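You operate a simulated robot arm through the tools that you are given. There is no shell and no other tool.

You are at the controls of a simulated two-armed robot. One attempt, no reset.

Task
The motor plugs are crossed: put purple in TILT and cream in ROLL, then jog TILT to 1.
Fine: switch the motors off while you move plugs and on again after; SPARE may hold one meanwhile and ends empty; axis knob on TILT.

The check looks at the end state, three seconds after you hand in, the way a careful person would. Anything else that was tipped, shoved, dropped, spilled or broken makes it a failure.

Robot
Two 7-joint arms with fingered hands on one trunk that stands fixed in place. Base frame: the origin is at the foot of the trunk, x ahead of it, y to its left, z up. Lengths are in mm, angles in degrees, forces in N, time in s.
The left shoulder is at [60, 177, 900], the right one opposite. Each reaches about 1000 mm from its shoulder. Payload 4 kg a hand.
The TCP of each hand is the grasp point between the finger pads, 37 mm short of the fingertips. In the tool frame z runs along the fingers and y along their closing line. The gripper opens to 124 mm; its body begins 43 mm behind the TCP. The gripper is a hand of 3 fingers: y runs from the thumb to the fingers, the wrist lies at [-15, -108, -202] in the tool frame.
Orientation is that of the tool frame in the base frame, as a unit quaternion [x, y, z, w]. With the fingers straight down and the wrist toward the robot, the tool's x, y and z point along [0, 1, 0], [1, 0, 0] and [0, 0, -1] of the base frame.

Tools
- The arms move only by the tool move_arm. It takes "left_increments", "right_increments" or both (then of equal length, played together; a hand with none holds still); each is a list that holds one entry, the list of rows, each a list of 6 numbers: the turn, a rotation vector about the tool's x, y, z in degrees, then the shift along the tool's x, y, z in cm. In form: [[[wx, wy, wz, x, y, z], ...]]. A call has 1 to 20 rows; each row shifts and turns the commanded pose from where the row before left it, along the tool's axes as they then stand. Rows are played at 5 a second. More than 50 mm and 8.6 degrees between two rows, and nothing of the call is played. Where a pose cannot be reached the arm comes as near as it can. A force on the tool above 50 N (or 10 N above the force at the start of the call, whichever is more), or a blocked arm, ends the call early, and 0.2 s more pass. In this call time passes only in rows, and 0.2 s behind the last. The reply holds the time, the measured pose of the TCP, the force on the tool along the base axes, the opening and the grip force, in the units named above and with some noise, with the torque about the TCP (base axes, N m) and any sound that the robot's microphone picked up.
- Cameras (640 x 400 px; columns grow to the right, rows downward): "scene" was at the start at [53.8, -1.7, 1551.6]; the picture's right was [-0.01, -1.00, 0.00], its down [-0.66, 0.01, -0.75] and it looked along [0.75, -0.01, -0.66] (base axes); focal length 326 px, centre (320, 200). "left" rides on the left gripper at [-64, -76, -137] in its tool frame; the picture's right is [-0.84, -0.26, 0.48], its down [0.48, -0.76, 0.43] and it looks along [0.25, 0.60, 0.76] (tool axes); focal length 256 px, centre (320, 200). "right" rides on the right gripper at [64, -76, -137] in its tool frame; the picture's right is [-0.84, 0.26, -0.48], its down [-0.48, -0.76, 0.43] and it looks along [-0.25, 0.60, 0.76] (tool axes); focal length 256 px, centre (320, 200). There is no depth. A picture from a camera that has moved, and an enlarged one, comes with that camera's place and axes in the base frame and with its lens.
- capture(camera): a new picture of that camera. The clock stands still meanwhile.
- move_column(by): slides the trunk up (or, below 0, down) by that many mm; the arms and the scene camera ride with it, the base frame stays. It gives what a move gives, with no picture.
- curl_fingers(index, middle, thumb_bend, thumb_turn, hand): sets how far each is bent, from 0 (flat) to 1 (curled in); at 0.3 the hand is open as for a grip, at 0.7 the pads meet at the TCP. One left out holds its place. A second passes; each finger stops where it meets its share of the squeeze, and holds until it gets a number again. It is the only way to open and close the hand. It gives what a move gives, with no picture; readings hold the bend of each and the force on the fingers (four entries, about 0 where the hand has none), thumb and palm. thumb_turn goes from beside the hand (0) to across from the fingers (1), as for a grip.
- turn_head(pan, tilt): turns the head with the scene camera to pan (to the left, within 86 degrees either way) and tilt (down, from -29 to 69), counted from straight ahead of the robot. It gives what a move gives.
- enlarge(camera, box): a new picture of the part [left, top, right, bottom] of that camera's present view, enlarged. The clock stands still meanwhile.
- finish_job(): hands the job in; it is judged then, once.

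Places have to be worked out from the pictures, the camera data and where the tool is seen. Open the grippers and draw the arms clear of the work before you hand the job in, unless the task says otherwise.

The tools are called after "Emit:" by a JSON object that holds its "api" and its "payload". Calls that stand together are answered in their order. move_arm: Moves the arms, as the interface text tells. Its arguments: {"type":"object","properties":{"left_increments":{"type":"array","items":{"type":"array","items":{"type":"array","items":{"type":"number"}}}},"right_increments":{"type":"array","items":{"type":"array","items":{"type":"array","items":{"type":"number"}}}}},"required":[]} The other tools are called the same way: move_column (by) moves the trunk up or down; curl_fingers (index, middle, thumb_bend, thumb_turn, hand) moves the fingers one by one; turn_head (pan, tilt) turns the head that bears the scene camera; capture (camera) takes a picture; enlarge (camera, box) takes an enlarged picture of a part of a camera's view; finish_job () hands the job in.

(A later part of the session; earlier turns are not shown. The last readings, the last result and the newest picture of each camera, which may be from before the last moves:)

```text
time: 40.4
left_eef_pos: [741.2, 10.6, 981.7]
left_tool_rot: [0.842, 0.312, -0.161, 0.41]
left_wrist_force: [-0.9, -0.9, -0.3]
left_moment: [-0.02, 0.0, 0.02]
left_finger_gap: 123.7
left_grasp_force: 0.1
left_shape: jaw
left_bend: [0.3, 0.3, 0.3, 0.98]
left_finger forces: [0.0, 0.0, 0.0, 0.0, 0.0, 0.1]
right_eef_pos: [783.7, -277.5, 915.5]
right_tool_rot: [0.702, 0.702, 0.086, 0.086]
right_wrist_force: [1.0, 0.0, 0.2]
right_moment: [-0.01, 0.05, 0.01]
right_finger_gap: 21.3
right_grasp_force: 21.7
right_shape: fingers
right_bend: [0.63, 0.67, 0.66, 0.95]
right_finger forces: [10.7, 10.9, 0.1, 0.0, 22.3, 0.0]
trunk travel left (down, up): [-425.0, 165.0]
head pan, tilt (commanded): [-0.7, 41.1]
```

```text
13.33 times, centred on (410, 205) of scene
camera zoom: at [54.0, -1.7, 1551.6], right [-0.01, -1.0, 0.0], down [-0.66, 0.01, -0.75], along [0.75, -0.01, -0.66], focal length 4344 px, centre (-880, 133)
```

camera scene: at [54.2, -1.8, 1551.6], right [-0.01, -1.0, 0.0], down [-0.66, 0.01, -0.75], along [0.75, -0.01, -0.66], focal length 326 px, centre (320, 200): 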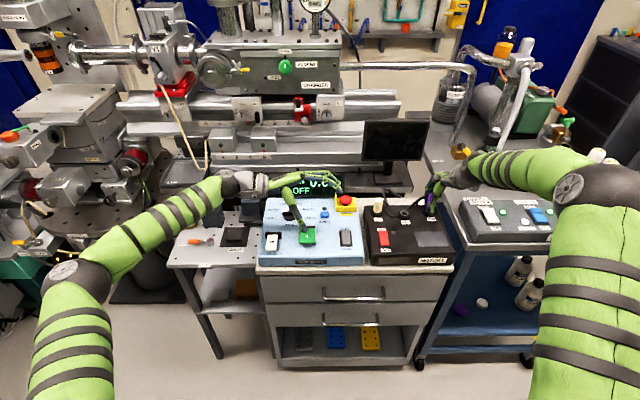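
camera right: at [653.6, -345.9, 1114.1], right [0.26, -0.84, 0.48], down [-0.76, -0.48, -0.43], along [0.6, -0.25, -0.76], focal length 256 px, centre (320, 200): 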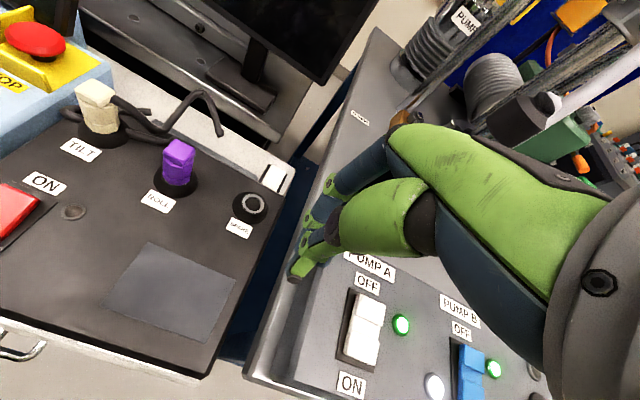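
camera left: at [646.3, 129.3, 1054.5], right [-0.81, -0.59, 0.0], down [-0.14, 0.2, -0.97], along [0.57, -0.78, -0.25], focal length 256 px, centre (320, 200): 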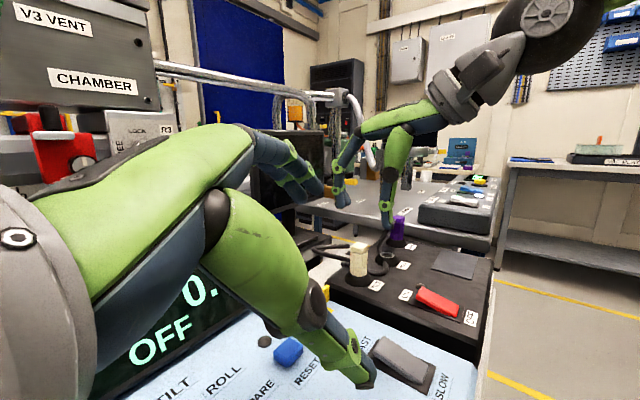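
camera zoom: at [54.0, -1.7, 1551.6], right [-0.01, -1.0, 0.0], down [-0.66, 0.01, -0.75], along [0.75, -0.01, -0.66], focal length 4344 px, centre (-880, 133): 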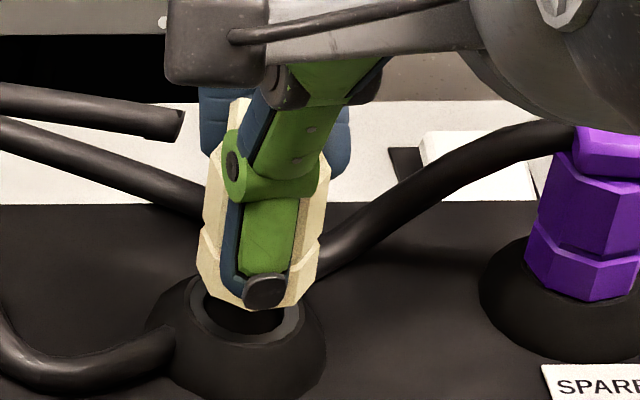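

The plug leans about 5° (top left and slightly forward) and sits about 1.6 mm short in x. I rotate the hand to straighten it and shift so its foot centres on the ring.

Emit:
{"api": "move_arm", "payload": {"right_increments": [[[1.7, 2.28, 0.57, -0.17, 0.233, 0.058], [1.7, 2.28, 0.57, -0.17, 0.233, 0.058]]]}}

Emit:
{"api": "enlarge", "payload": {"camera": "left", "box": [365, 217, 405, 257]}}

Emit:
{"api": "enlarge", "payload": {"camera": "scene", "box": [395, 190, 425, 220]}}

```text
time: 41.0
left_eef_pos: [741.6, 10.7, 980.3]
left_tool_rot: [0.842, 0.312, -0.16, 0.41]
left_wrist_force: [1.2, 0.3, 0.1]
left_moment: [-0.01, 0.01, -0.02]
left_finger_gap: 123.6
left_grasp_force: 0.1
left_shape: jaw
left_bend: [0.3, 0.3, 0.3, 0.98]
left_finger forces: [0.0, 0.0, 0.0, 0.0, 0.1, 0.1]
right_eef_pos: [788.5, -281.6, 916.2]
right_tool_rot: [0.707, 0.7, 0.094, 0.035]
right_wrist_force: [0.1, -0.4, 0.0]
right_moment: [0.0, -0.02, -0.02]
right_finger_gap: 21.3
right_grasp_force: 22.0
right_shape: fingers
right_bend: [0.63, 0.67, 0.66, 0.95]
right_finger forces: [10.8, 11.1, 0.0, 0.1, 22.2, 0.0]
trunk travel left (down, up): [-425.0, 165.0]
head pan, tilt (commanded): [-0.7, 41.1]
```

```text
10.00 times, centred on (385, 237) of left
camera zoom: at [646.2, 128.7, 1054.6], right [-0.81, -0.59, -0.01], down [-0.14, 0.2, -0.97], along [0.57, -0.78, -0.25], focal length 2560 px, centre (-330, -170)
```

zoom: 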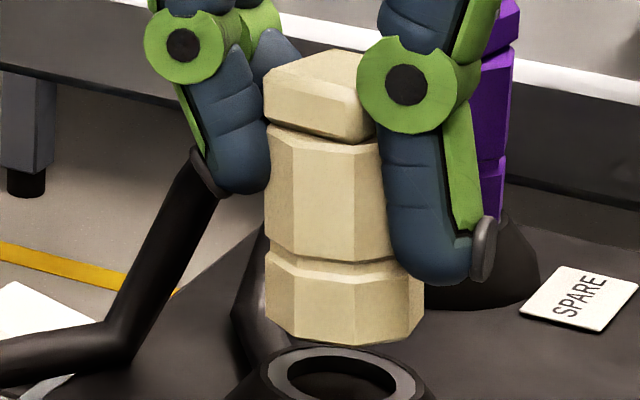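

```text
13.33 times, centred on (410, 205) of scene
camera zoom: at [54.0, -2.0, 1551.6], right [-0.01, -1.0, 0.0], down [-0.66, 0.01, -0.75], along [0.75, -0.01, -0.66], focal length 4344 px, centre (-880, 133)
```

zoom: 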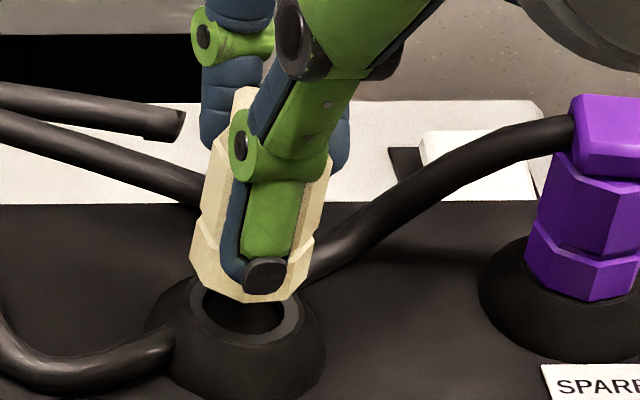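

The plug is vertical in both views and centred to within about 1 mm, roughly 12 mm above the ring. I lower 8 mm straight down.

Emit:
{"api": "move_arm", "payload": {"right_increments": [[[0, 0, 0, -0.034, -0.072, 0.392], [0, 0, 0, -0.034, -0.072, 0.392]]]}}

Emit:
{"api": "enlarge", "payload": {"camera": "left", "box": [365, 220, 405, 260]}}

Emit:
{"api": "enlarge", "payload": {"camera": "scene", "box": [395, 190, 425, 220]}}

```text
time: 41.6
left_eef_pos: [741.1, 10.4, 981.3]
left_tool_rot: [0.842, 0.312, -0.161, 0.409]
left_wrist_force: [0.1, 0.2, -0.3]
left_moment: [0.01, -0.03, 0.0]
left_finger_gap: 123.6
left_grasp_force: 0.0
left_shape: jaw
left_bend: [0.3, 0.3, 0.3, 0.98]
left_finger forces: [0.0, 0.0, 0.0, 0.0, 0.0, 0.0]
right_eef_pos: [789.7, -281.5, 907.4]
right_tool_rot: [0.707, 0.7, 0.094, 0.036]
right_wrist_force: [1.0, -0.2, -1.1]
right_moment: [0.0, 0.02, 0.05]
right_finger_gap: 21.5
right_grasp_force: 22.1
right_shape: fingers
right_bend: [0.63, 0.67, 0.66, 0.95]
right_finger forces: [10.8, 11.1, 0.0, 0.0, 22.1, 0.0]
trunk travel left (down, up): [-425.0, 165.0]
head pan, tilt (commanded): [-0.7, 41.1]
```

```text
10.00 times, centred on (385, 240) of left
camera zoom: at [646.3, 128.9, 1054.6], right [-0.81, -0.59, -0.01], down [-0.14, 0.2, -0.97], along [0.57, -0.78, -0.25], focal length 2560 px, centre (-330, -200)
```

zoom: 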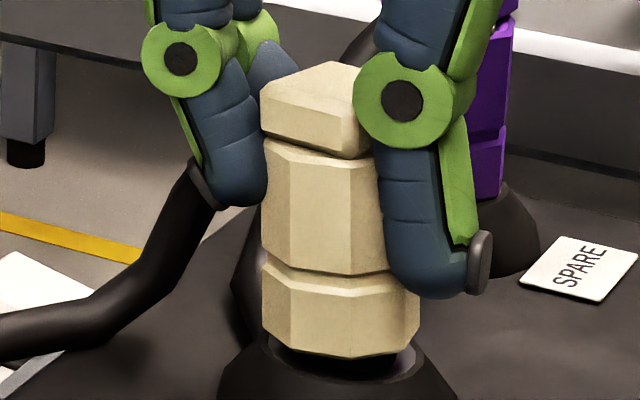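

```text
13.33 times, centred on (410, 205) of scene
camera zoom: at [54.0, -1.8, 1551.6], right [-0.01, -1.0, 0.0], down [-0.66, 0.01, -0.75], along [0.75, -0.01, -0.66], focal length 4344 px, centre (-880, 133)
```

zoom: 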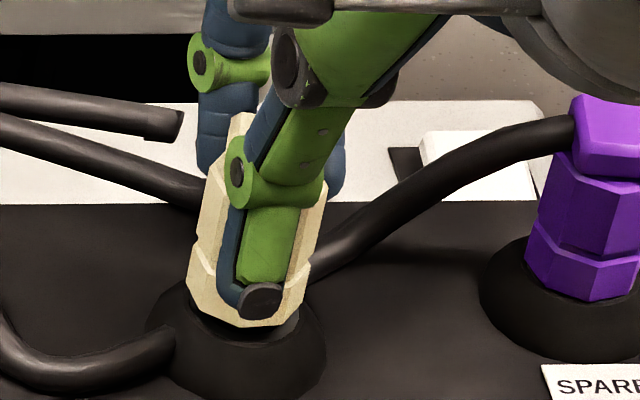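

The underside is just above the ring with no force yet. I lower in 2 mm steps.

Emit:
{"api": "move_arm", "payload": {"right_increments": [[[0, 0, 0, -0.017, -0.036, 0.196], [0, 0, 0, -0.017, -0.036, 0.196]]]}}

Emit:
{"api": "enlarge", "payload": {"camera": "left", "box": [365, 220, 405, 260]}}

Emit:
{"api": "enlarge", "payload": {"camera": "scene", "box": [395, 190, 425, 220]}}

```text
time: 42.2
left_eef_pos: [741.3, 11.0, 981.7]
left_tool_rot: [0.842, 0.312, -0.161, 0.41]
left_wrist_force: [-0.3, -0.5, 0.0]
left_moment: [0.0, 0.01, 0.04]
left_finger_gap: 123.8
left_grasp_force: 0.0
left_shape: jaw
left_bend: [0.3, 0.3, 0.3, 0.98]
left_finger forces: [0.0, 0.1, 0.0, 0.0, 0.0, 0.0]
right_eef_pos: [789.8, -281.0, 903.8]
right_tool_rot: [0.707, 0.7, 0.095, 0.037]
right_wrist_force: [0.0, -2.5, 2.7]
right_moment: [-0.07, -0.08, 0.0]
right_finger_gap: 21.3
right_grasp_force: 23.6
right_shape: fingers
right_bend: [0.63, 0.66, 0.66, 0.95]
right_finger forces: [10.9, 13.0, 0.0, 0.0, 23.5, 0.0]
trunk travel left (down, up): [-425.0, 165.0]
head pan, tilt (commanded): [-0.7, 41.1]
```

```text
10.00 times, centred on (385, 240) of left
camera zoom: at [646.1, 128.8, 1054.8], right [-0.81, -0.59, -0.01], down [-0.14, 0.2, -0.97], along [0.57, -0.78, -0.25], focal length 2560 px, centre (-330, -200)
```

zoom: 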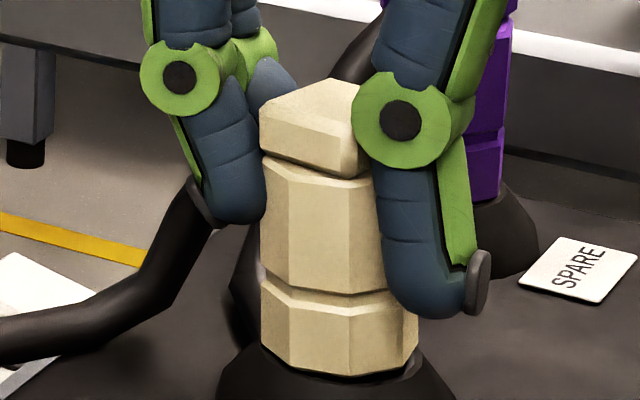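

```text
13.33 times, centred on (410, 205) of scene
camera zoom: at [53.7, -1.8, 1551.7], right [-0.01, -1.0, 0.0], down [-0.66, 0.01, -0.75], along [0.75, -0.01, -0.66], focal length 4344 px, centre (-880, 133)
```

zoom: 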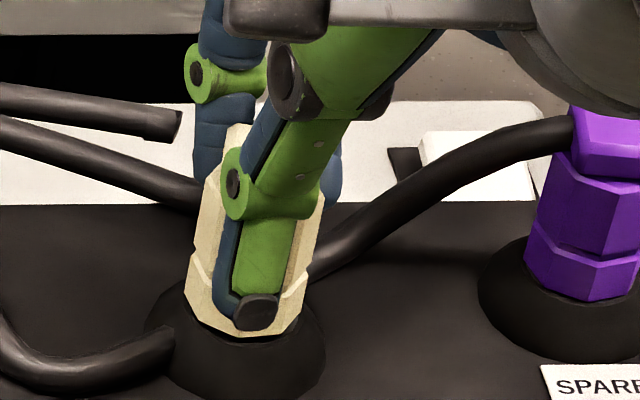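

The plug has dropped into the ring's place and small side forces show it engaging. I press another millimetre and then loosen the grip.

Emit:
{"api": "move_arm", "payload": {"right_increments": [[[0, 0, 0, -0.01, -0.018, 0.1]]]}}

Emit:
{"api": "curl_fingers", "payload": {"hand": "right", "index": 0.6, "middle": 0.62, "thumb_bend": 0.62}}

Emit:
{"api": "enlarge", "payload": {"camera": "left", "box": [365, 220, 405, 260]}}

Emit:
{"api": "enlarge", "payload": {"camera": "scene", "box": [395, 190, 425, 220]}}

```text
time: 42.6
left_eef_pos: [740.7, 10.7, 983.8]
left_tool_rot: [0.842, 0.312, -0.161, 0.409]
left_wrist_force: [0.2, -0.5, 1.8]
left_moment: [0.0, -0.03, 0.01]
left_finger_gap: 123.6
left_grasp_force: 0.0
left_shape: jaw
left_bend: [0.3, 0.3, 0.3, 0.98]
left_finger forces: [0.0, 0.0, 0.1, 0.1, 0.0, 0.0]
right_eef_pos: [789.2, -280.2, 904.7]
right_tool_rot: [0.706, 0.7, 0.094, 0.037]
right_wrist_force: [-1.6, -1.7, 6.7]
right_moment: [-0.07, -0.1, 0.0]
right_finger_gap: 21.3
right_grasp_force: 25.4
right_shape: fingers
right_bend: [0.63, 0.66, 0.66, 0.95]
right_finger forces: [11.1, 13.6, 0.0, 0.1, 25.3, 0.1]
trunk travel left (down, up): [-425.0, 165.0]
head pan, tilt (commanded): [-0.7, 41.1]
```

```text
time: 43.6
left_eef_pos: [742.7, 9.9, 981.1]
left_tool_rot: [0.842, 0.311, -0.161, 0.41]
left_wrist_force: [0.3, -0.1, -0.3]
left_moment: [-0.01, -0.01, 0.0]
left_finger_gap: 123.7
left_grasp_force: 0.2
left_shape: jaw
left_bend: [0.3, 0.3, 0.3, 0.98]
left_finger forces: [0.1, 0.0, 0.0, 0.0, 0.1, 0.0]
right_eef_pos: [790.0, -281.3, 902.6]
right_tool_rot: [0.707, 0.7, 0.094, 0.036]
right_wrist_force: [-0.9, 0.3, 0.7]
right_moment: [0.04, 0.04, 0.0]
right_finger_gap: 28.5
right_grasp_force: 0.5
right_shape: fingers
right_bend: [0.6, 0.62, 0.62, 0.97]
right_finger forces: [0.1, 0.0, 0.0, 0.0, 0.6, 0.1]
trunk travel left (down, up): [-425.0, 165.0]
head pan, tilt (commanded): [-0.7, 41.1]
```

```text
10.00 times, centred on (385, 240) of left
camera zoom: at [646.2, 129.0, 1054.6], right [-0.81, -0.59, -0.01], down [-0.14, 0.2, -0.97], along [0.57, -0.78, -0.25], focal length 2560 px, centre (-330, -200)
```

zoom: 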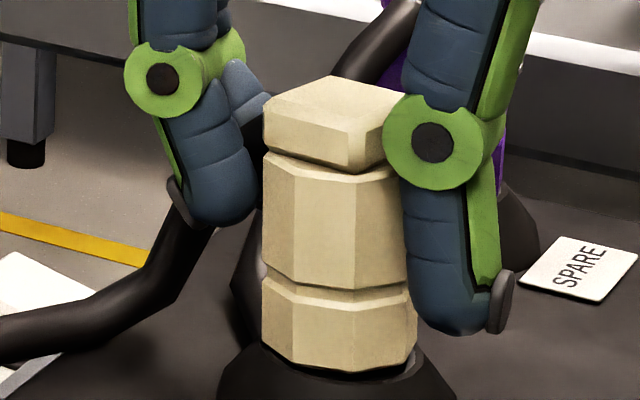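

```text
13.33 times, centred on (410, 205) of scene
camera zoom: at [53.9, -1.7, 1551.6], right [-0.01, -1.0, 0.0], down [-0.66, 0.01, -0.75], along [0.75, -0.01, -0.66], focal length 4344 px, centre (-880, 133)
```

zoom: 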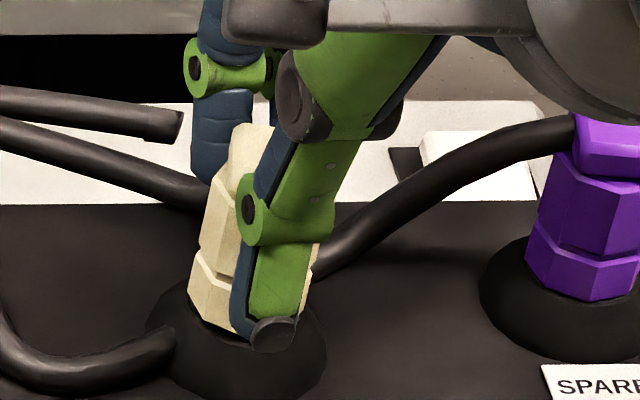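

Cream is standing in ROLL, though a sliver of ring shows, so it may be a millimetre or two proud. I open the hand and lift away to inspect.

Emit:
{"api": "curl_fingers", "payload": {"hand": "right", "index": 0.5, "middle": 0.5, "thumb_bend": 0.52}}

Emit:
{"api": "enlarge", "payload": {"camera": "left", "box": [355, 210, 415, 260]}}

Emit:
{"api": "enlarge", "payload": {"camera": "scene", "box": [390, 185, 440, 220]}}

```text
time: 44.6
left_eef_pos: [741.5, 9.4, 981.2]
left_tool_rot: [0.842, 0.311, -0.162, 0.409]
left_wrist_force: [-0.7, -0.1, 0.4]
left_moment: [0.02, -0.03, 0.03]
left_finger_gap: 124.0
left_grasp_force: 0.1
left_shape: jaw
left_bend: [0.3, 0.3, 0.3, 0.98]
left_finger forces: [0.0, 0.1, 0.0, 0.0, 0.0, 0.1]
right_eef_pos: [788.2, -281.9, 902.6]
right_tool_rot: [0.707, 0.7, 0.094, 0.036]
right_wrist_force: [-0.1, 0.7, -0.5]
right_moment: [0.01, -0.04, 0.01]
right_finger_gap: 58.6
right_grasp_force: 0.1
right_shape: fingers
right_bend: [0.5, 0.5, 0.52, 0.97]
right_finger forces: [0.0, 0.0, 0.0, 0.0, 0.0, 0.1]
trunk travel left (down, up): [-425.0, 165.0]
head pan, tilt (commanded): [-0.7, 41.1]
```

```text
8.00 times, centred on (385, 235) of left
camera zoom: at [646.2, 128.9, 1054.6], right [-0.81, -0.59, -0.01], down [-0.14, 0.2, -0.97], along [0.57, -0.78, -0.25], focal length 2048 px, centre (-200, -80)
```

zoom: 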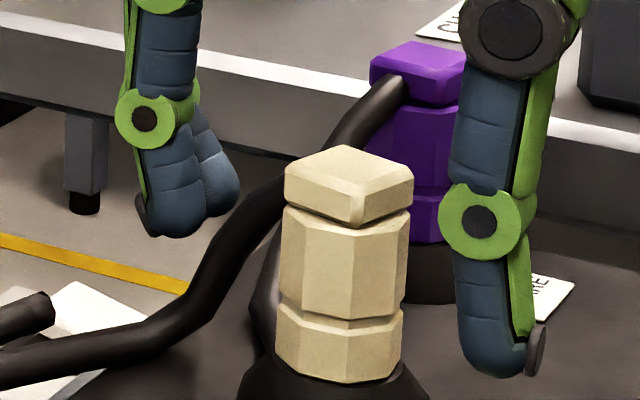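

```text
11.43 times, centred on (415, 202) of scene
camera zoom: at [53.9, -1.7, 1551.6], right [-0.01, -1.0, 0.0], down [-0.66, 0.01, -0.75], along [0.75, -0.01, -0.66], focal length 3724 px, centre (-766, 171)
```

zoom: 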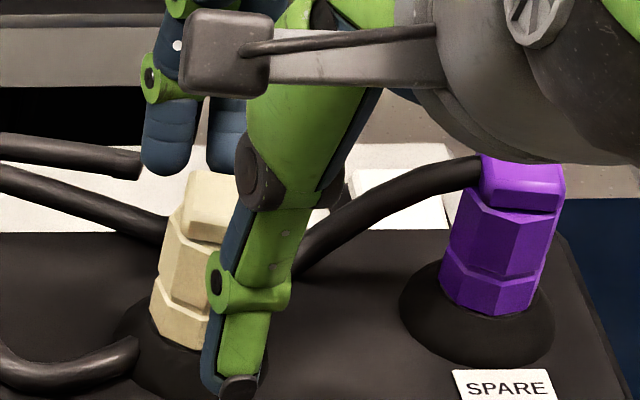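

Released, cream settled and no ring is visible around it any more. I lift the hand straight up and check its final stance.

Emit:
{"api": "move_arm", "payload": {"right_increments": [[[0, 0, 0, 0.13, 0.27, -1.47], [0, 0, 0, 0.21, 0.45, -2.45], [0, 0, 0, 0.25, 0.54, -2.94], [0, 0, 0, 0.25, 0.54, -2.94]]]}}

Emit:
{"api": "enlarge", "payload": {"camera": "left", "box": [325, 200, 445, 280]}}

Emit:
{"api": "enlarge", "payload": {"camera": "scene", "box": [360, 185, 450, 245]}}

```text
time: 45.6
left_eef_pos: [741.3, 10.8, 981.8]
left_tool_rot: [0.842, 0.312, -0.161, 0.409]
left_wrist_force: [0.1, -0.5, -0.3]
left_moment: [-0.03, -0.03, 0.0]
left_finger_gap: 123.5
left_grasp_force: 0.0
left_shape: jaw
left_bend: [0.3, 0.3, 0.3, 0.98]
left_finger forces: [0.0, 0.0, 0.1, 0.1, 0.0, 0.0]
right_eef_pos: [790.1, -279.8, 1003.7]
right_tool_rot: [0.707, 0.7, 0.094, 0.037]
right_wrist_force: [-0.3, 0.0, 0.1]
right_moment: [0.01, 0.01, 0.0]
right_finger_gap: 59.1
right_grasp_force: 0.1
right_shape: fingers
right_bend: [0.5, 0.5, 0.52, 0.97]
right_finger forces: [0.0, 0.1, 0.0, 0.1, 0.0, 0.0]
trunk travel left (down, up): [-425.0, 165.0]
head pan, tilt (commanded): [-0.7, 41.1]
```

```text
5.00 times, centred on (385, 240) of left
camera zoom: at [646.0, 129.1, 1054.7], right [-0.81, -0.59, -0.01], down [-0.14, 0.2, -0.97], along [0.57, -0.78, -0.25], focal length 1280 px, centre (-5, 0)
```

zoom: 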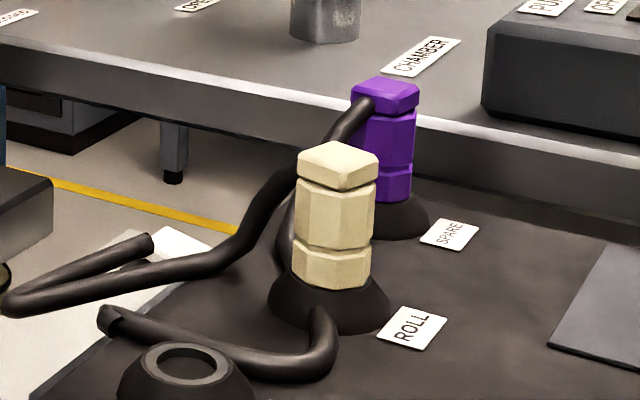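

```text
6.67 times, centred on (405, 215) of scene
camera zoom: at [53.6, -1.6, 1551.6], right [-0.01, -1.0, 0.0], down [-0.66, 0.01, -0.75], along [0.75, -0.01, -0.66], focal length 2172 px, centre (-247, 100)
```

zoom: 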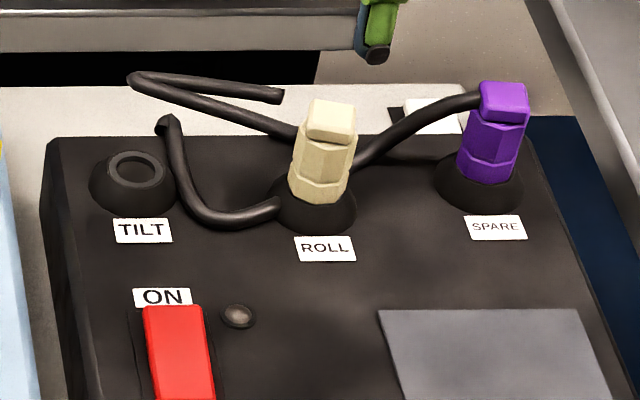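

Cream is fully seated and upright in ROLL. Purple goes next, from SPARE to TILT. I reuse the same hand orientation and relative offset, so I move above SPARE at the safe height.

Emit:
{"api": "move_arm", "payload": {"right_increments": [[[0, 0, 0, -4.16, 0.69, -0.23], [0, 0, 0, -4.16, 0.69, -0.23]]]}}

Emit:
{"api": "enlarge", "payload": {"camera": "left", "box": [345, 150, 445, 250]}}

Emit:
{"api": "enlarge", "payload": {"camera": "scene", "box": [400, 165, 470, 220]}}

```text
time: 46.2
left_eef_pos: [741.1, 12.2, 980.7]
left_tool_rot: [0.842, 0.312, -0.161, 0.41]
left_wrist_force: [0.5, 0.1, 0.4]
left_moment: [-0.03, 0.0, -0.02]
left_finger_gap: 123.6
left_grasp_force: 0.1
left_shape: jaw
left_bend: [0.3, 0.3, 0.3, 0.98]
left_finger forces: [0.1, 0.0, 0.1, 0.0, 0.0, 0.0]
right_eef_pos: [804.4, -362.9, 1001.8]
right_tool_rot: [0.707, 0.7, 0.094, 0.035]
right_wrist_force: [-0.1, -0.4, -0.2]
right_moment: [0.01, 0.0, -0.03]
right_finger_gap: 59.1
right_grasp_force: 0.0
right_shape: fingers
right_bend: [0.5, 0.5, 0.52, 0.98]
right_finger forces: [0.0, 0.0, 0.0, 0.0, 0.0, 0.0]
trunk travel left (down, up): [-425.0, 165.0]
head pan, tilt (commanded): [-0.7, 41.1]
```

```text
4.00 times, centred on (395, 200) of left
camera zoom: at [646.2, 128.7, 1054.7], right [-0.81, -0.59, -0.01], down [-0.14, 0.2, -0.97], along [0.57, -0.78, -0.25], focal length 1024 px, centre (20, 200)
```

zoom: 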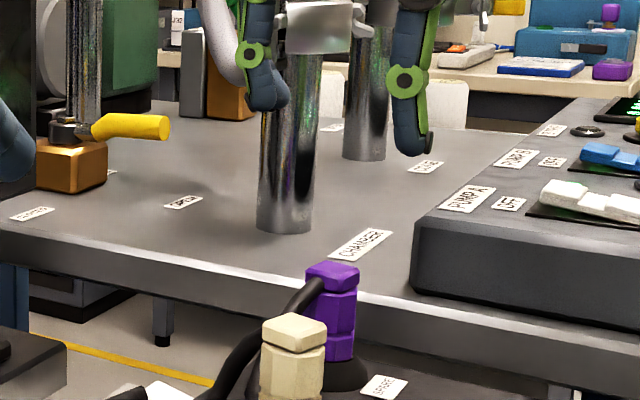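

```text
7.27 times, centred on (435, 192) of scene
camera zoom: at [54.0, -2.3, 1551.6], right [-0.01, -1.0, 0.0], down [-0.66, 0.01, -0.75], along [0.75, -0.01, -0.66], focal length 2370 px, centre (-516, 254)
```

zoom: 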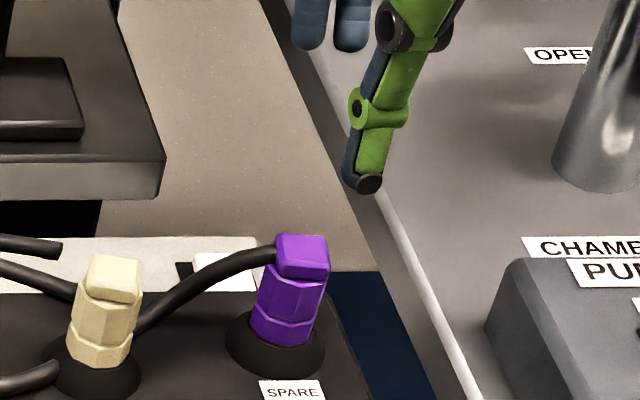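

I descend around purple to the same relative height (TCP z≈906).

Emit:
{"api": "move_arm", "payload": {"right_increments": [[[0, 0, 0, -0.278, -0.59, 3.0], [0, 0, 0, -0.26, -0.55, 2.8], [0, 0, 0, -0.2, -0.43, 2.2], [0, 0, 0, -0.13, -0.27, 1.38]]]}}

Emit:
{"api": "enlarge", "payload": {"camera": "left", "box": [360, 195, 430, 245]}}

Emit:
{"api": "enlarge", "payload": {"camera": "scene", "box": [415, 185, 465, 220]}}

Emit:
{"api": "enlarge", "payload": {"camera": "right", "box": [180, 120, 420, 320]}}

```text
time: 47.2
left_eef_pos: [741.5, 9.4, 982.1]
left_tool_rot: [0.842, 0.311, -0.162, 0.41]
left_wrist_force: [-1.3, 0.0, -0.6]
left_moment: [-0.02, 0.01, -0.03]
left_finger_gap: 123.7
left_grasp_force: 0.1
left_shape: jaw
left_bend: [0.3, 0.3, 0.3, 0.98]
left_finger forces: [0.0, 0.1, 0.0, 0.0, 0.0, 0.1]
right_eef_pos: [801.1, -366.3, 906.9]
right_tool_rot: [0.707, 0.7, 0.094, 0.037]
right_wrist_force: [0.7, 0.0, 0.5]
right_moment: [-0.01, 0.0, 0.02]
right_finger_gap: 58.6
right_grasp_force: 0.1
right_shape: fingers
right_bend: [0.5, 0.5, 0.52, 0.98]
right_finger forces: [0.0, 0.1, 0.1, 0.0, 0.1, 0.1]
trunk travel left (down, up): [-425.0, 165.0]
head pan, tilt (commanded): [-0.7, 41.1]
```

```text
8.00 times, centred on (395, 220) of left
camera zoom: at [646.3, 128.8, 1054.6], right [-0.81, -0.59, -0.01], down [-0.14, 0.2, -0.97], along [0.57, -0.78, -0.25], focal length 2048 px, centre (-280, 40)
```

zoom: 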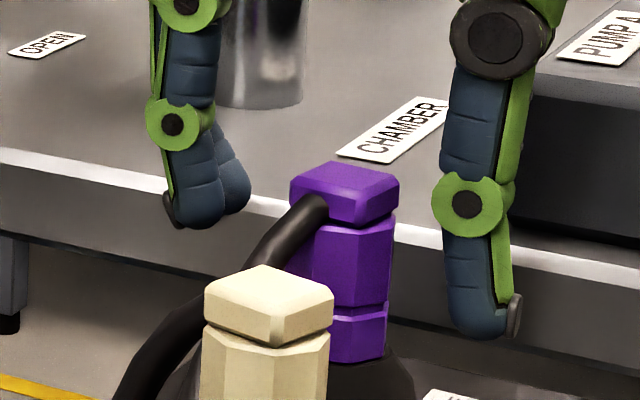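

```text
11.43 times, centred on (440, 202) of scene
camera zoom: at [54.0, -1.8, 1551.6], right [-0.01, -1.0, 0.0], down [-0.66, 0.01, -0.75], along [0.75, -0.01, -0.66], focal length 3724 px, centre (-1051, 171)
```

zoom: 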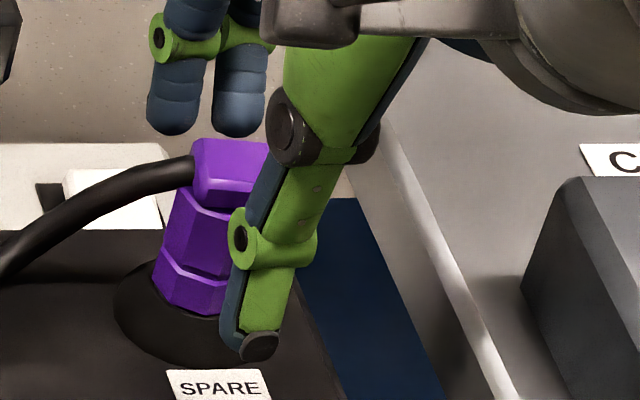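

```text
2.00 times, centred on (300, 220) of right
camera zoom: at [701.7, -311.8, 1031.7], right [0.16, -0.88, 0.45], down [-0.67, -0.43, -0.6], along [0.73, -0.2, -0.66], focal length 512 px, centre (360, 160)
```

zoom: 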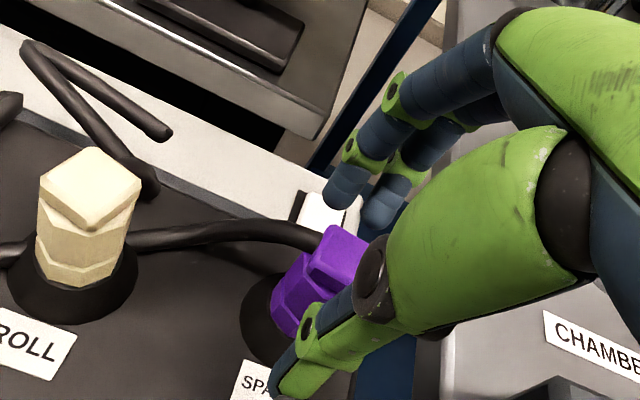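

Compared with the cream release state, the hand sits about 1 to 2 mm too far right and near. I correct that and close to light contact.

Emit:
{"api": "move_arm", "payload": {"right_increments": [[[0, 0, 0, 0.17, 0.07, 0.2]]]}}

Emit:
{"api": "curl_fingers", "payload": {"hand": "right", "index": 0.6, "middle": 0.62, "thumb_bend": 0.62}}

Emit:
{"api": "enlarge", "payload": {"camera": "left", "box": [370, 200, 420, 240]}}

Emit:
{"api": "enlarge", "payload": {"camera": "scene", "box": [420, 185, 460, 215]}}

```text
time: 47.6
left_eef_pos: [741.1, 10.0, 981.5]
left_tool_rot: [0.842, 0.311, -0.161, 0.41]
left_wrist_force: [-0.3, 0.1, 0.7]
left_moment: [0.02, -0.04, -0.01]
left_finger_gap: 123.9
left_grasp_force: 0.0
left_shape: jaw
left_bend: [0.3, 0.3, 0.3, 0.98]
left_finger forces: [0.0, 0.1, 0.1, 0.0, 0.1, 0.1]
right_eef_pos: [801.8, -364.4, 905.2]
right_tool_rot: [0.707, 0.7, 0.093, 0.036]
right_wrist_force: [-1.0, -0.9, 0.2]
right_moment: [0.01, -0.01, 0.0]
right_finger_gap: 58.6
right_grasp_force: 0.0
right_shape: fingers
right_bend: [0.5, 0.5, 0.52, 0.98]
right_finger forces: [0.0, 0.1, 0.1, 0.0, 0.0, 0.1]
trunk travel left (down, up): [-425.0, 165.0]
head pan, tilt (commanded): [-0.7, 41.1]
```

```text
time: 48.6
left_eef_pos: [741.3, 10.6, 981.9]
left_tool_rot: [0.842, 0.312, -0.16, 0.409]
left_wrist_force: [-0.1, -1.1, 0.9]
left_moment: [0.01, -0.01, 0.03]
left_finger_gap: 123.5
left_grasp_force: 0.0
left_shape: jaw
left_bend: [0.3, 0.3, 0.3, 0.98]
left_finger forces: [0.1, 0.1, 0.1, 0.1, 0.1, 0.0]
right_eef_pos: [801.2, -362.3, 905.1]
right_tool_rot: [0.707, 0.7, 0.094, 0.037]
right_wrist_force: [-1.0, 1.0, 0.6]
right_moment: [0.0, 0.02, -0.01]
right_finger_gap: 28.8
right_grasp_force: 0.3
right_shape: fingers
right_bend: [0.6, 0.62, 0.62, 0.98]
right_finger forces: [0.1, 0.1, 0.0, 0.1, 0.6, 0.0]
trunk travel left (down, up): [-425.0, 165.0]
head pan, tilt (commanded): [-0.7, 41.1]
```

```text
10.00 times, centred on (395, 220) of left
camera zoom: at [646.1, 128.9, 1054.6], right [-0.81, -0.59, -0.01], down [-0.14, 0.2, -0.97], along [0.57, -0.78, -0.25], focal length 2560 px, centre (-430, 0)
```

zoom: 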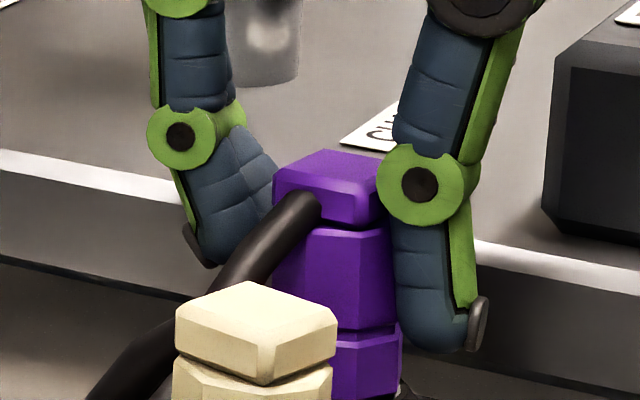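

```text
13.33 times, centred on (440, 200) of scene
camera zoom: at [53.8, -1.7, 1551.6], right [-0.01, -1.0, 0.0], down [-0.66, 0.01, -0.75], along [0.75, -0.01, -0.66], focal length 4344 px, centre (-1280, 200)
```

zoom: 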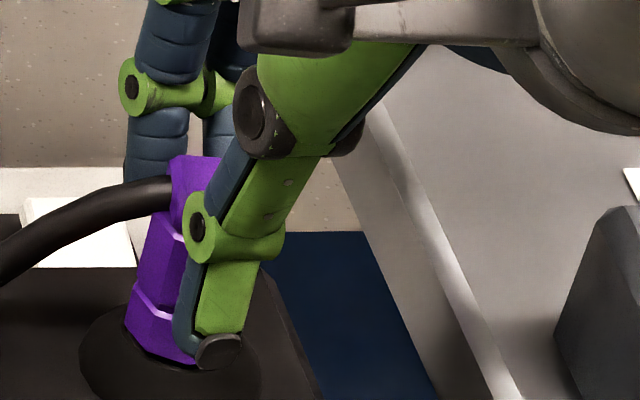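

The configuration matches the cream grip, with the thumb just touching. I squeeze fully.

Emit:
{"api": "curl_fingers", "payload": {"hand": "right", "index": 0.72, "middle": 0.74, "thumb_bend": 0.73}}

Emit:
{"api": "enlarge", "payload": {"camera": "left", "box": [370, 200, 420, 240]}}

Emit:
{"api": "enlarge", "payload": {"camera": "scene", "box": [420, 185, 460, 215]}}

```text
time: 49.6
left_eef_pos: [742.1, 11.1, 981.1]
left_tool_rot: [0.842, 0.312, -0.161, 0.41]
left_wrist_force: [-0.2, -0.3, -0.1]
left_moment: [0.02, -0.04, 0.01]
left_finger_gap: 123.8
left_grasp_force: 0.1
left_shape: jaw
left_bend: [0.3, 0.3, 0.3, 0.98]
left_finger forces: [0.0, 0.0, 0.0, 0.1, 0.0, 0.0]
right_eef_pos: [801.7, -363.2, 904.5]
right_tool_rot: [0.707, 0.7, 0.094, 0.037]
right_wrist_force: [2.0, -0.2, 0.0]
right_moment: [-0.06, -0.2, -0.01]
right_finger_gap: 20.6
right_grasp_force: 22.1
right_shape: fingers
right_bend: [0.63, 0.65, 0.66, 0.96]
right_finger forces: [11.8, 11.4, 0.0, 0.0, 22.2, 0.1]
trunk travel left (down, up): [-425.0, 165.0]
head pan, tilt (commanded): [-0.7, 41.1]
```

```text
10.00 times, centred on (395, 220) of left
camera zoom: at [646.4, 128.8, 1054.5], right [-0.81, -0.59, -0.01], down [-0.14, 0.2, -0.97], along [0.57, -0.78, -0.25], focal length 2560 px, centre (-430, 0)
```

zoom: 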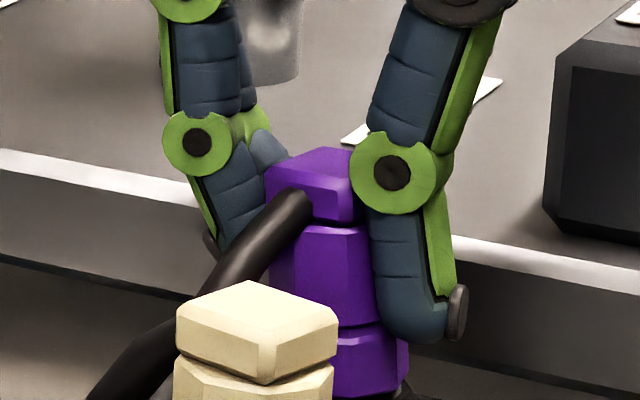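

```text
13.33 times, centred on (440, 200) of scene
camera zoom: at [54.2, -1.8, 1551.6], right [-0.01, -1.0, 0.0], down [-0.66, 0.01, -0.75], along [0.75, -0.01, -0.66], focal length 4344 px, centre (-1280, 200)
```

zoom: 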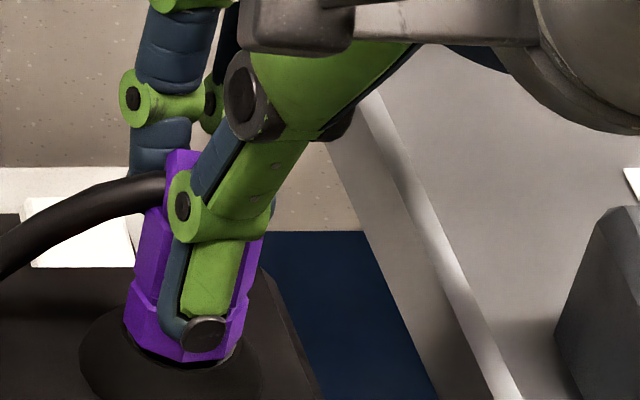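

Gripped at 22 N and nearly upright. I lift straight up about 45 mm.

Emit:
{"api": "move_arm", "payload": {"right_increments": [[[0, 0, 0, 0.042, 0.09, -0.49], [0, 0, 0, 0.067, 0.145, -0.78], [0, 0, 0, 0.126, 0.27, -1.47], [0, 0, 0, 0.15, 0.33, -1.76]]]}}

Emit:
{"api": "enlarge", "payload": {"camera": "left", "box": [360, 180, 430, 240]}}

Emit:
{"api": "enlarge", "payload": {"camera": "scene", "box": [415, 180, 465, 220]}}

```text
time: 50.6
left_eef_pos: [741.5, 11.2, 981.9]
left_tool_rot: [0.842, 0.312, -0.162, 0.41]
left_wrist_force: [0.6, 0.4, -0.2]
left_moment: [0.0, -0.03, 0.01]
left_finger_gap: 123.6
left_grasp_force: 0.1
left_shape: jaw
left_bend: [0.3, 0.3, 0.3, 0.98]
left_finger forces: [0.0, 0.0, 0.0, 0.0, 0.0, 0.1]
right_eef_pos: [802.7, -362.0, 950.8]
right_tool_rot: [0.707, 0.7, 0.094, 0.035]
right_wrist_force: [0.5, 0.0, -0.6]
right_moment: [-0.02, 0.01, -0.02]
right_finger_gap: 20.8
right_grasp_force: 22.5
right_shape: fingers
right_bend: [0.63, 0.66, 0.66, 0.95]
right_finger forces: [11.1, 10.6, 0.0, 0.0, 23.4, 0.1]
trunk travel left (down, up): [-425.0, 165.0]
head pan, tilt (commanded): [-0.7, 41.1]
```

```text
6.67 times, centred on (395, 210) of left
camera zoom: at [646.1, 129.0, 1054.7], right [-0.81, -0.59, -0.01], down [-0.14, 0.2, -0.97], along [0.57, -0.78, -0.25], focal length 1707 px, centre (-180, 133)
```

zoom: 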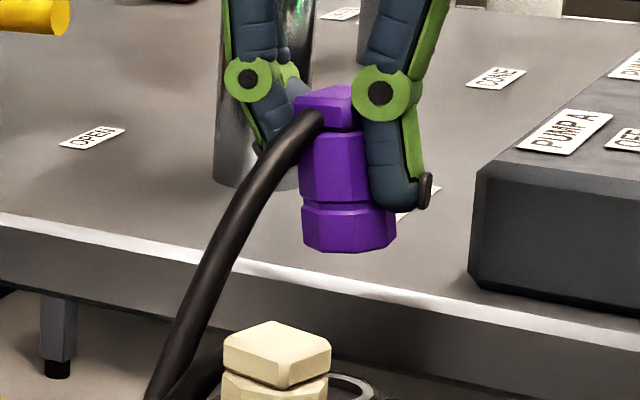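

```text
10.00 times, centred on (440, 200) of scene
camera zoom: at [53.7, -1.7, 1551.6], right [-0.01, -1.0, 0.0], down [-0.66, 0.01, -0.75], along [0.75, -0.01, -0.66], focal length 3258 px, centre (-880, 200)
```

zoom: 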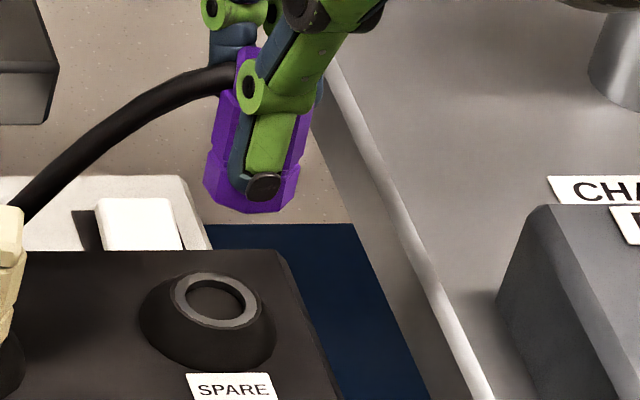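

Purple is out of SPARE and held with its underside near z≈896. I raise it another 4 cm to clear cream, carry it over to TILT (+165 in y), and lower it back.

Emit:
{"api": "move_arm", "payload": {"right_increments": [[[0, 0, 0, 0.336, 0.72, -3.92], [0, 0, 0, 4.12, -0.05, 0.34], [0, 0, 0, 4.12, -0.05, 0.34], [0, 0, 0, 4.12, -0.05, 0.34], [0, 0, 0, 4.12, -0.05, 0.34], [0, 0, 0, -0.25, -0.54, 2.94]]]}}

Emit:
{"api": "enlarge", "payload": {"camera": "left", "box": [320, 200, 400, 290]}}

Emit:
{"api": "enlarge", "payload": {"camera": "scene", "box": [360, 180, 410, 220]}}

Emit:
{"api": "enlarge", "payload": {"camera": "scene", "box": [350, 170, 470, 250]}}

```text
time: 52.0
left_eef_pos: [741.7, 10.6, 982.4]
left_tool_rot: [0.842, 0.313, -0.16, 0.409]
left_wrist_force: [-0.1, 0.3, -0.1]
left_moment: [-0.02, 0.01, 0.04]
left_finger_gap: 123.5
left_grasp_force: 0.2
left_shape: jaw
left_bend: [0.3, 0.3, 0.3, 0.98]
left_finger forces: [0.0, 0.0, 0.1, 0.0, 0.0, 0.0]
right_eef_pos: [804.4, -197.7, 960.4]
right_tool_rot: [0.707, 0.7, 0.094, 0.036]
right_wrist_force: [-0.9, -0.4, -0.7]
right_moment: [-0.03, -0.01, 0.02]
right_finger_gap: 20.9
right_grasp_force: 23.0
right_shape: fingers
right_bend: [0.63, 0.66, 0.66, 0.95]
right_finger forces: [11.0, 11.0, 0.1, 0.1, 23.1, 0.0]
trunk travel left (down, up): [-425.0, 165.0]
head pan, tilt (commanded): [-0.7, 41.1]
```

```text
4.44 times, centred on (360, 245) of left
camera zoom: at [646.5, 128.5, 1054.5], right [-0.81, -0.59, -0.01], down [-0.14, 0.2, -0.97], along [0.57, -0.78, -0.25], focal length 1138 px, centre (142, 0)
```

zoom: 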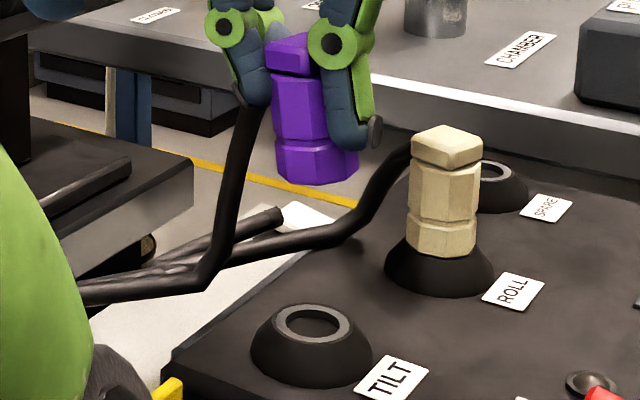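

```text
10.00 times, centred on (385, 200) of scene
camera zoom: at [54.3, -1.9, 1551.6], right [-0.01, -1.0, 0.0], down [-0.66, 0.01, -0.75], along [0.75, -0.01, -0.66], focal length 3258 px, centre (-330, 200)
```

zoom: 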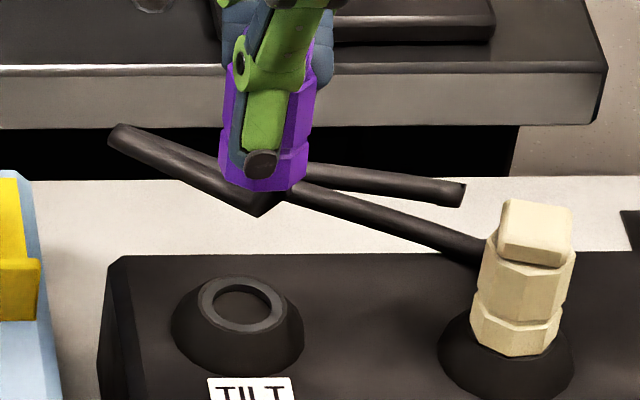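

```text
5.00 times, centred on (410, 210) of scene
camera zoom: at [54.3, -1.9, 1551.6], right [-0.01, -1.0, 0.0], down [-0.66, 0.01, -0.75], along [0.75, -0.01, -0.66], focal length 1629 px, centre (-130, 150)
```

zoom: 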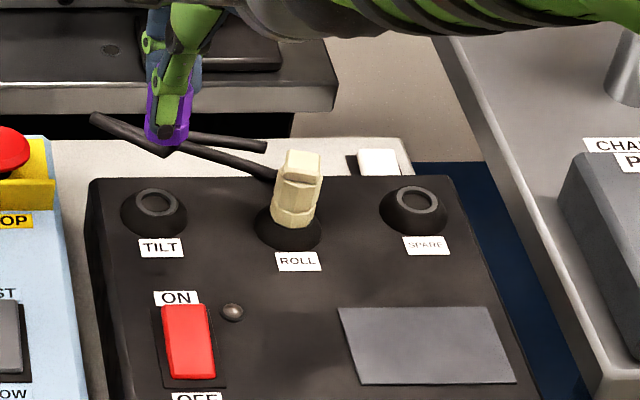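

Purple hangs over TILT, centred to within a millimetre but leaning about 5° back and 2.5° left. I straighten it with a compensating shift, then look again.

Emit:
{"api": "move_arm", "payload": {"right_increments": [[[-2.44, 1.27, 0.03, -0.118, -0.264, -0.059], [-2.44, 1.27, 0.03, -0.118, -0.264, -0.059]]]}}

Emit:
{"api": "enlarge", "payload": {"camera": "left", "box": [320, 200, 400, 290]}}

Emit:
{"api": "enlarge", "payload": {"camera": "scene", "box": [360, 180, 410, 220]}}

```text
time: 52.6
left_eef_pos: [741.6, 10.1, 981.6]
left_tool_rot: [0.842, 0.312, -0.162, 0.409]
left_wrist_force: [0.4, 0.3, -0.2]
left_moment: [-0.04, 0.02, 0.02]
left_finger_gap: 123.5
left_grasp_force: 0.1
left_shape: jaw
left_bend: [0.3, 0.3, 0.3, 0.98]
left_finger forces: [0.1, 0.0, 0.0, 0.1, 0.0, 0.0]
right_eef_pos: [797.5, -198.9, 960.2]
right_tool_rot: [0.703, 0.696, 0.14, 0.051]
right_wrist_force: [-0.3, 0.4, -0.7]
right_moment: [0.01, -0.02, 0.02]
right_finger_gap: 20.9
right_grasp_force: 23.0
right_shape: fingers
right_bend: [0.63, 0.66, 0.66, 0.95]
right_finger forces: [11.0, 11.1, 0.0, 0.0, 23.1, 0.1]
trunk travel left (down, up): [-425.0, 165.0]
head pan, tilt (commanded): [-0.7, 41.1]
```

```text
4.44 times, centred on (360, 245) of left
camera zoom: at [646.2, 128.9, 1054.6], right [-0.81, -0.59, -0.01], down [-0.14, 0.2, -0.97], along [0.57, -0.78, -0.25], focal length 1138 px, centre (142, 0)
```

zoom: 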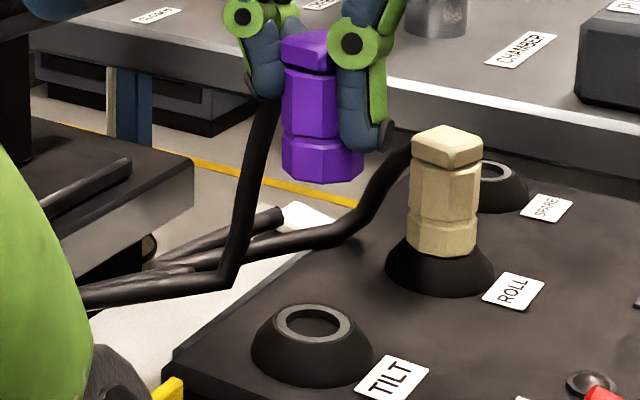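

```text
10.00 times, centred on (385, 200) of scene
camera zoom: at [54.0, -1.8, 1551.6], right [-0.01, -1.0, 0.0], down [-0.66, 0.01, -0.75], along [0.75, -0.01, -0.66], focal length 3258 px, centre (-330, 200)
```

zoom: 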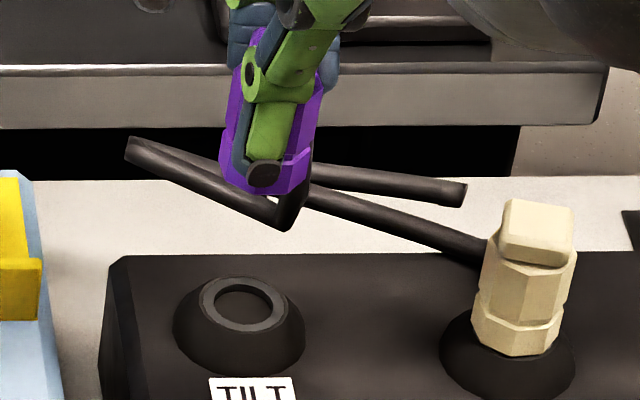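

Now it is upright in both views, needing about +1.4 mm in x. I apply that and lower 42 mm.

Emit:
{"api": "move_arm", "payload": {"right_increments": [[[0, 0, 0, -0.167, -0.33, 1.353], [0, 0, 0, -0.167, -0.33, 1.353], [0, 0, 0, -0.167, -0.33, 1.353]]]}}

Emit:
{"api": "enlarge", "payload": {"camera": "left", "box": [335, 230, 385, 280]}}

Emit:
{"api": "enlarge", "payload": {"camera": "scene", "box": [365, 190, 395, 220]}}

```text
time: 53.4
left_eef_pos: [740.5, 10.1, 981.1]
left_tool_rot: [0.842, 0.311, -0.162, 0.41]
left_wrist_force: [-0.3, -0.1, 0.1]
left_moment: [-0.01, 0.01, 0.01]
left_finger_gap: 123.4
left_grasp_force: 0.0
left_shape: jaw
left_bend: [0.3, 0.3, 0.3, 0.98]
left_finger forces: [0.1, 0.0, 0.0, 0.0, 0.0, 0.1]
right_eef_pos: [798.3, -199.2, 917.0]
right_tool_rot: [0.702, 0.696, 0.14, 0.051]
right_wrist_force: [0.3, 1.0, -1.1]
right_moment: [0.0, 0.01, -0.03]
right_finger_gap: 21.0
right_grasp_force: 23.0
right_shape: fingers
right_bend: [0.63, 0.66, 0.66, 0.95]
right_finger forces: [11.0, 11.2, 0.0, 0.0, 23.0, 0.0]
trunk travel left (down, up): [-425.0, 165.0]
head pan, tilt (commanded): [-0.7, 41.1]
```

```text
8.00 times, centred on (360, 255) of left
camera zoom: at [646.3, 128.9, 1054.5], right [-0.81, -0.59, -0.01], down [-0.14, 0.2, -0.97], along [0.57, -0.78, -0.25], focal length 2048 px, centre (0, -240)
```

zoom: 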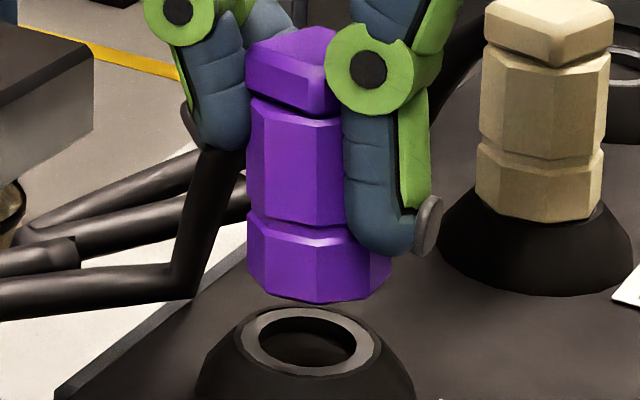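

```text
13.33 times, centred on (380, 205) of scene
camera zoom: at [54.1, -1.7, 1551.6], right [-0.01, -1.0, 0.0], down [-0.66, 0.01, -0.75], along [0.75, -0.01, -0.66], focal length 4344 px, centre (-480, 133)
```

zoom: 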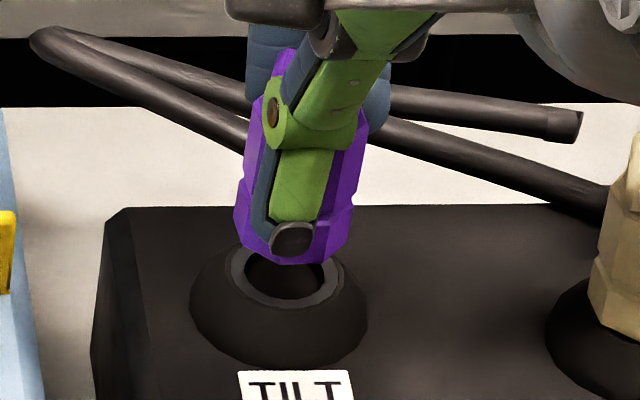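

The plug is about 13 mm above TILT and about 1 mm right of centre. I correct that and lower 9 mm.

Emit:
{"api": "move_arm", "payload": {"right_increments": [[[0, 0, 0, -0.007, -0.107, 0.44], [0, 0, 0, -0.007, -0.107, 0.44]]]}}

Emit:
{"api": "enlarge", "payload": {"camera": "left", "box": [335, 230, 385, 280]}}

Emit:
{"api": "enlarge", "payload": {"camera": "scene", "box": [365, 190, 395, 220]}}

```text
time: 54.0
left_eef_pos: [741.4, 9.8, 982.5]
left_tool_rot: [0.842, 0.311, -0.161, 0.41]
left_wrist_force: [-0.4, -0.8, 0.0]
left_moment: [-0.01, 0.0, 0.01]
left_finger_gap: 124.0
left_grasp_force: 0.1
left_shape: jaw
left_bend: [0.3, 0.3, 0.3, 0.98]
left_finger forces: [0.0, 0.0, 0.0, 0.0, 0.0, 0.0]
right_eef_pos: [798.9, -199.3, 908.6]
right_tool_rot: [0.703, 0.696, 0.139, 0.051]
right_wrist_force: [0.1, 0.8, -0.6]
right_moment: [-0.01, -0.01, 0.04]
right_finger_gap: 20.7
right_grasp_force: 22.3
right_shape: fingers
right_bend: [0.63, 0.66, 0.66, 0.95]
right_finger forces: [11.1, 11.1, 0.0, 0.0, 23.1, 0.0]
trunk travel left (down, up): [-425.0, 165.0]
head pan, tilt (commanded): [-0.7, 41.1]
```

```text
8.00 times, centred on (360, 255) of left
camera zoom: at [646.3, 128.9, 1054.6], right [-0.81, -0.59, -0.01], down [-0.14, 0.2, -0.97], along [0.57, -0.78, -0.25], focal length 2048 px, centre (0, -240)
```

zoom: 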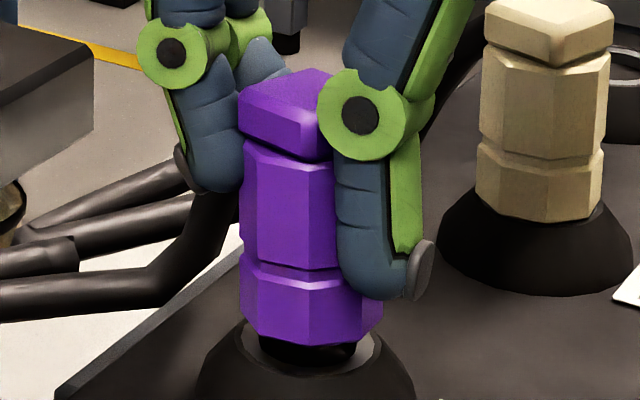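

```text
13.33 times, centred on (380, 205) of scene
camera zoom: at [54.0, -1.7, 1551.6], right [-0.01, -1.0, 0.0], down [-0.66, 0.01, -0.75], along [0.75, -0.01, -0.66], focal length 4344 px, centre (-480, 133)
```

zoom: 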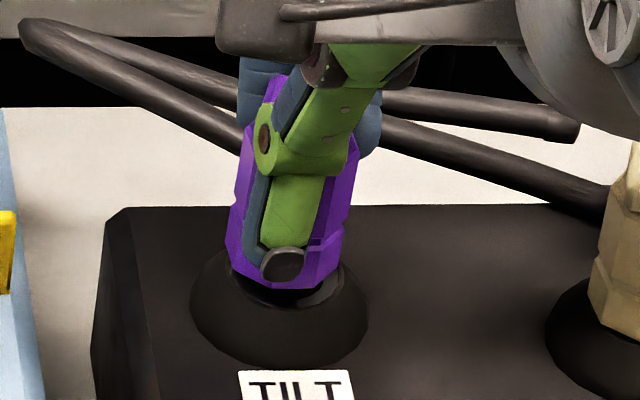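

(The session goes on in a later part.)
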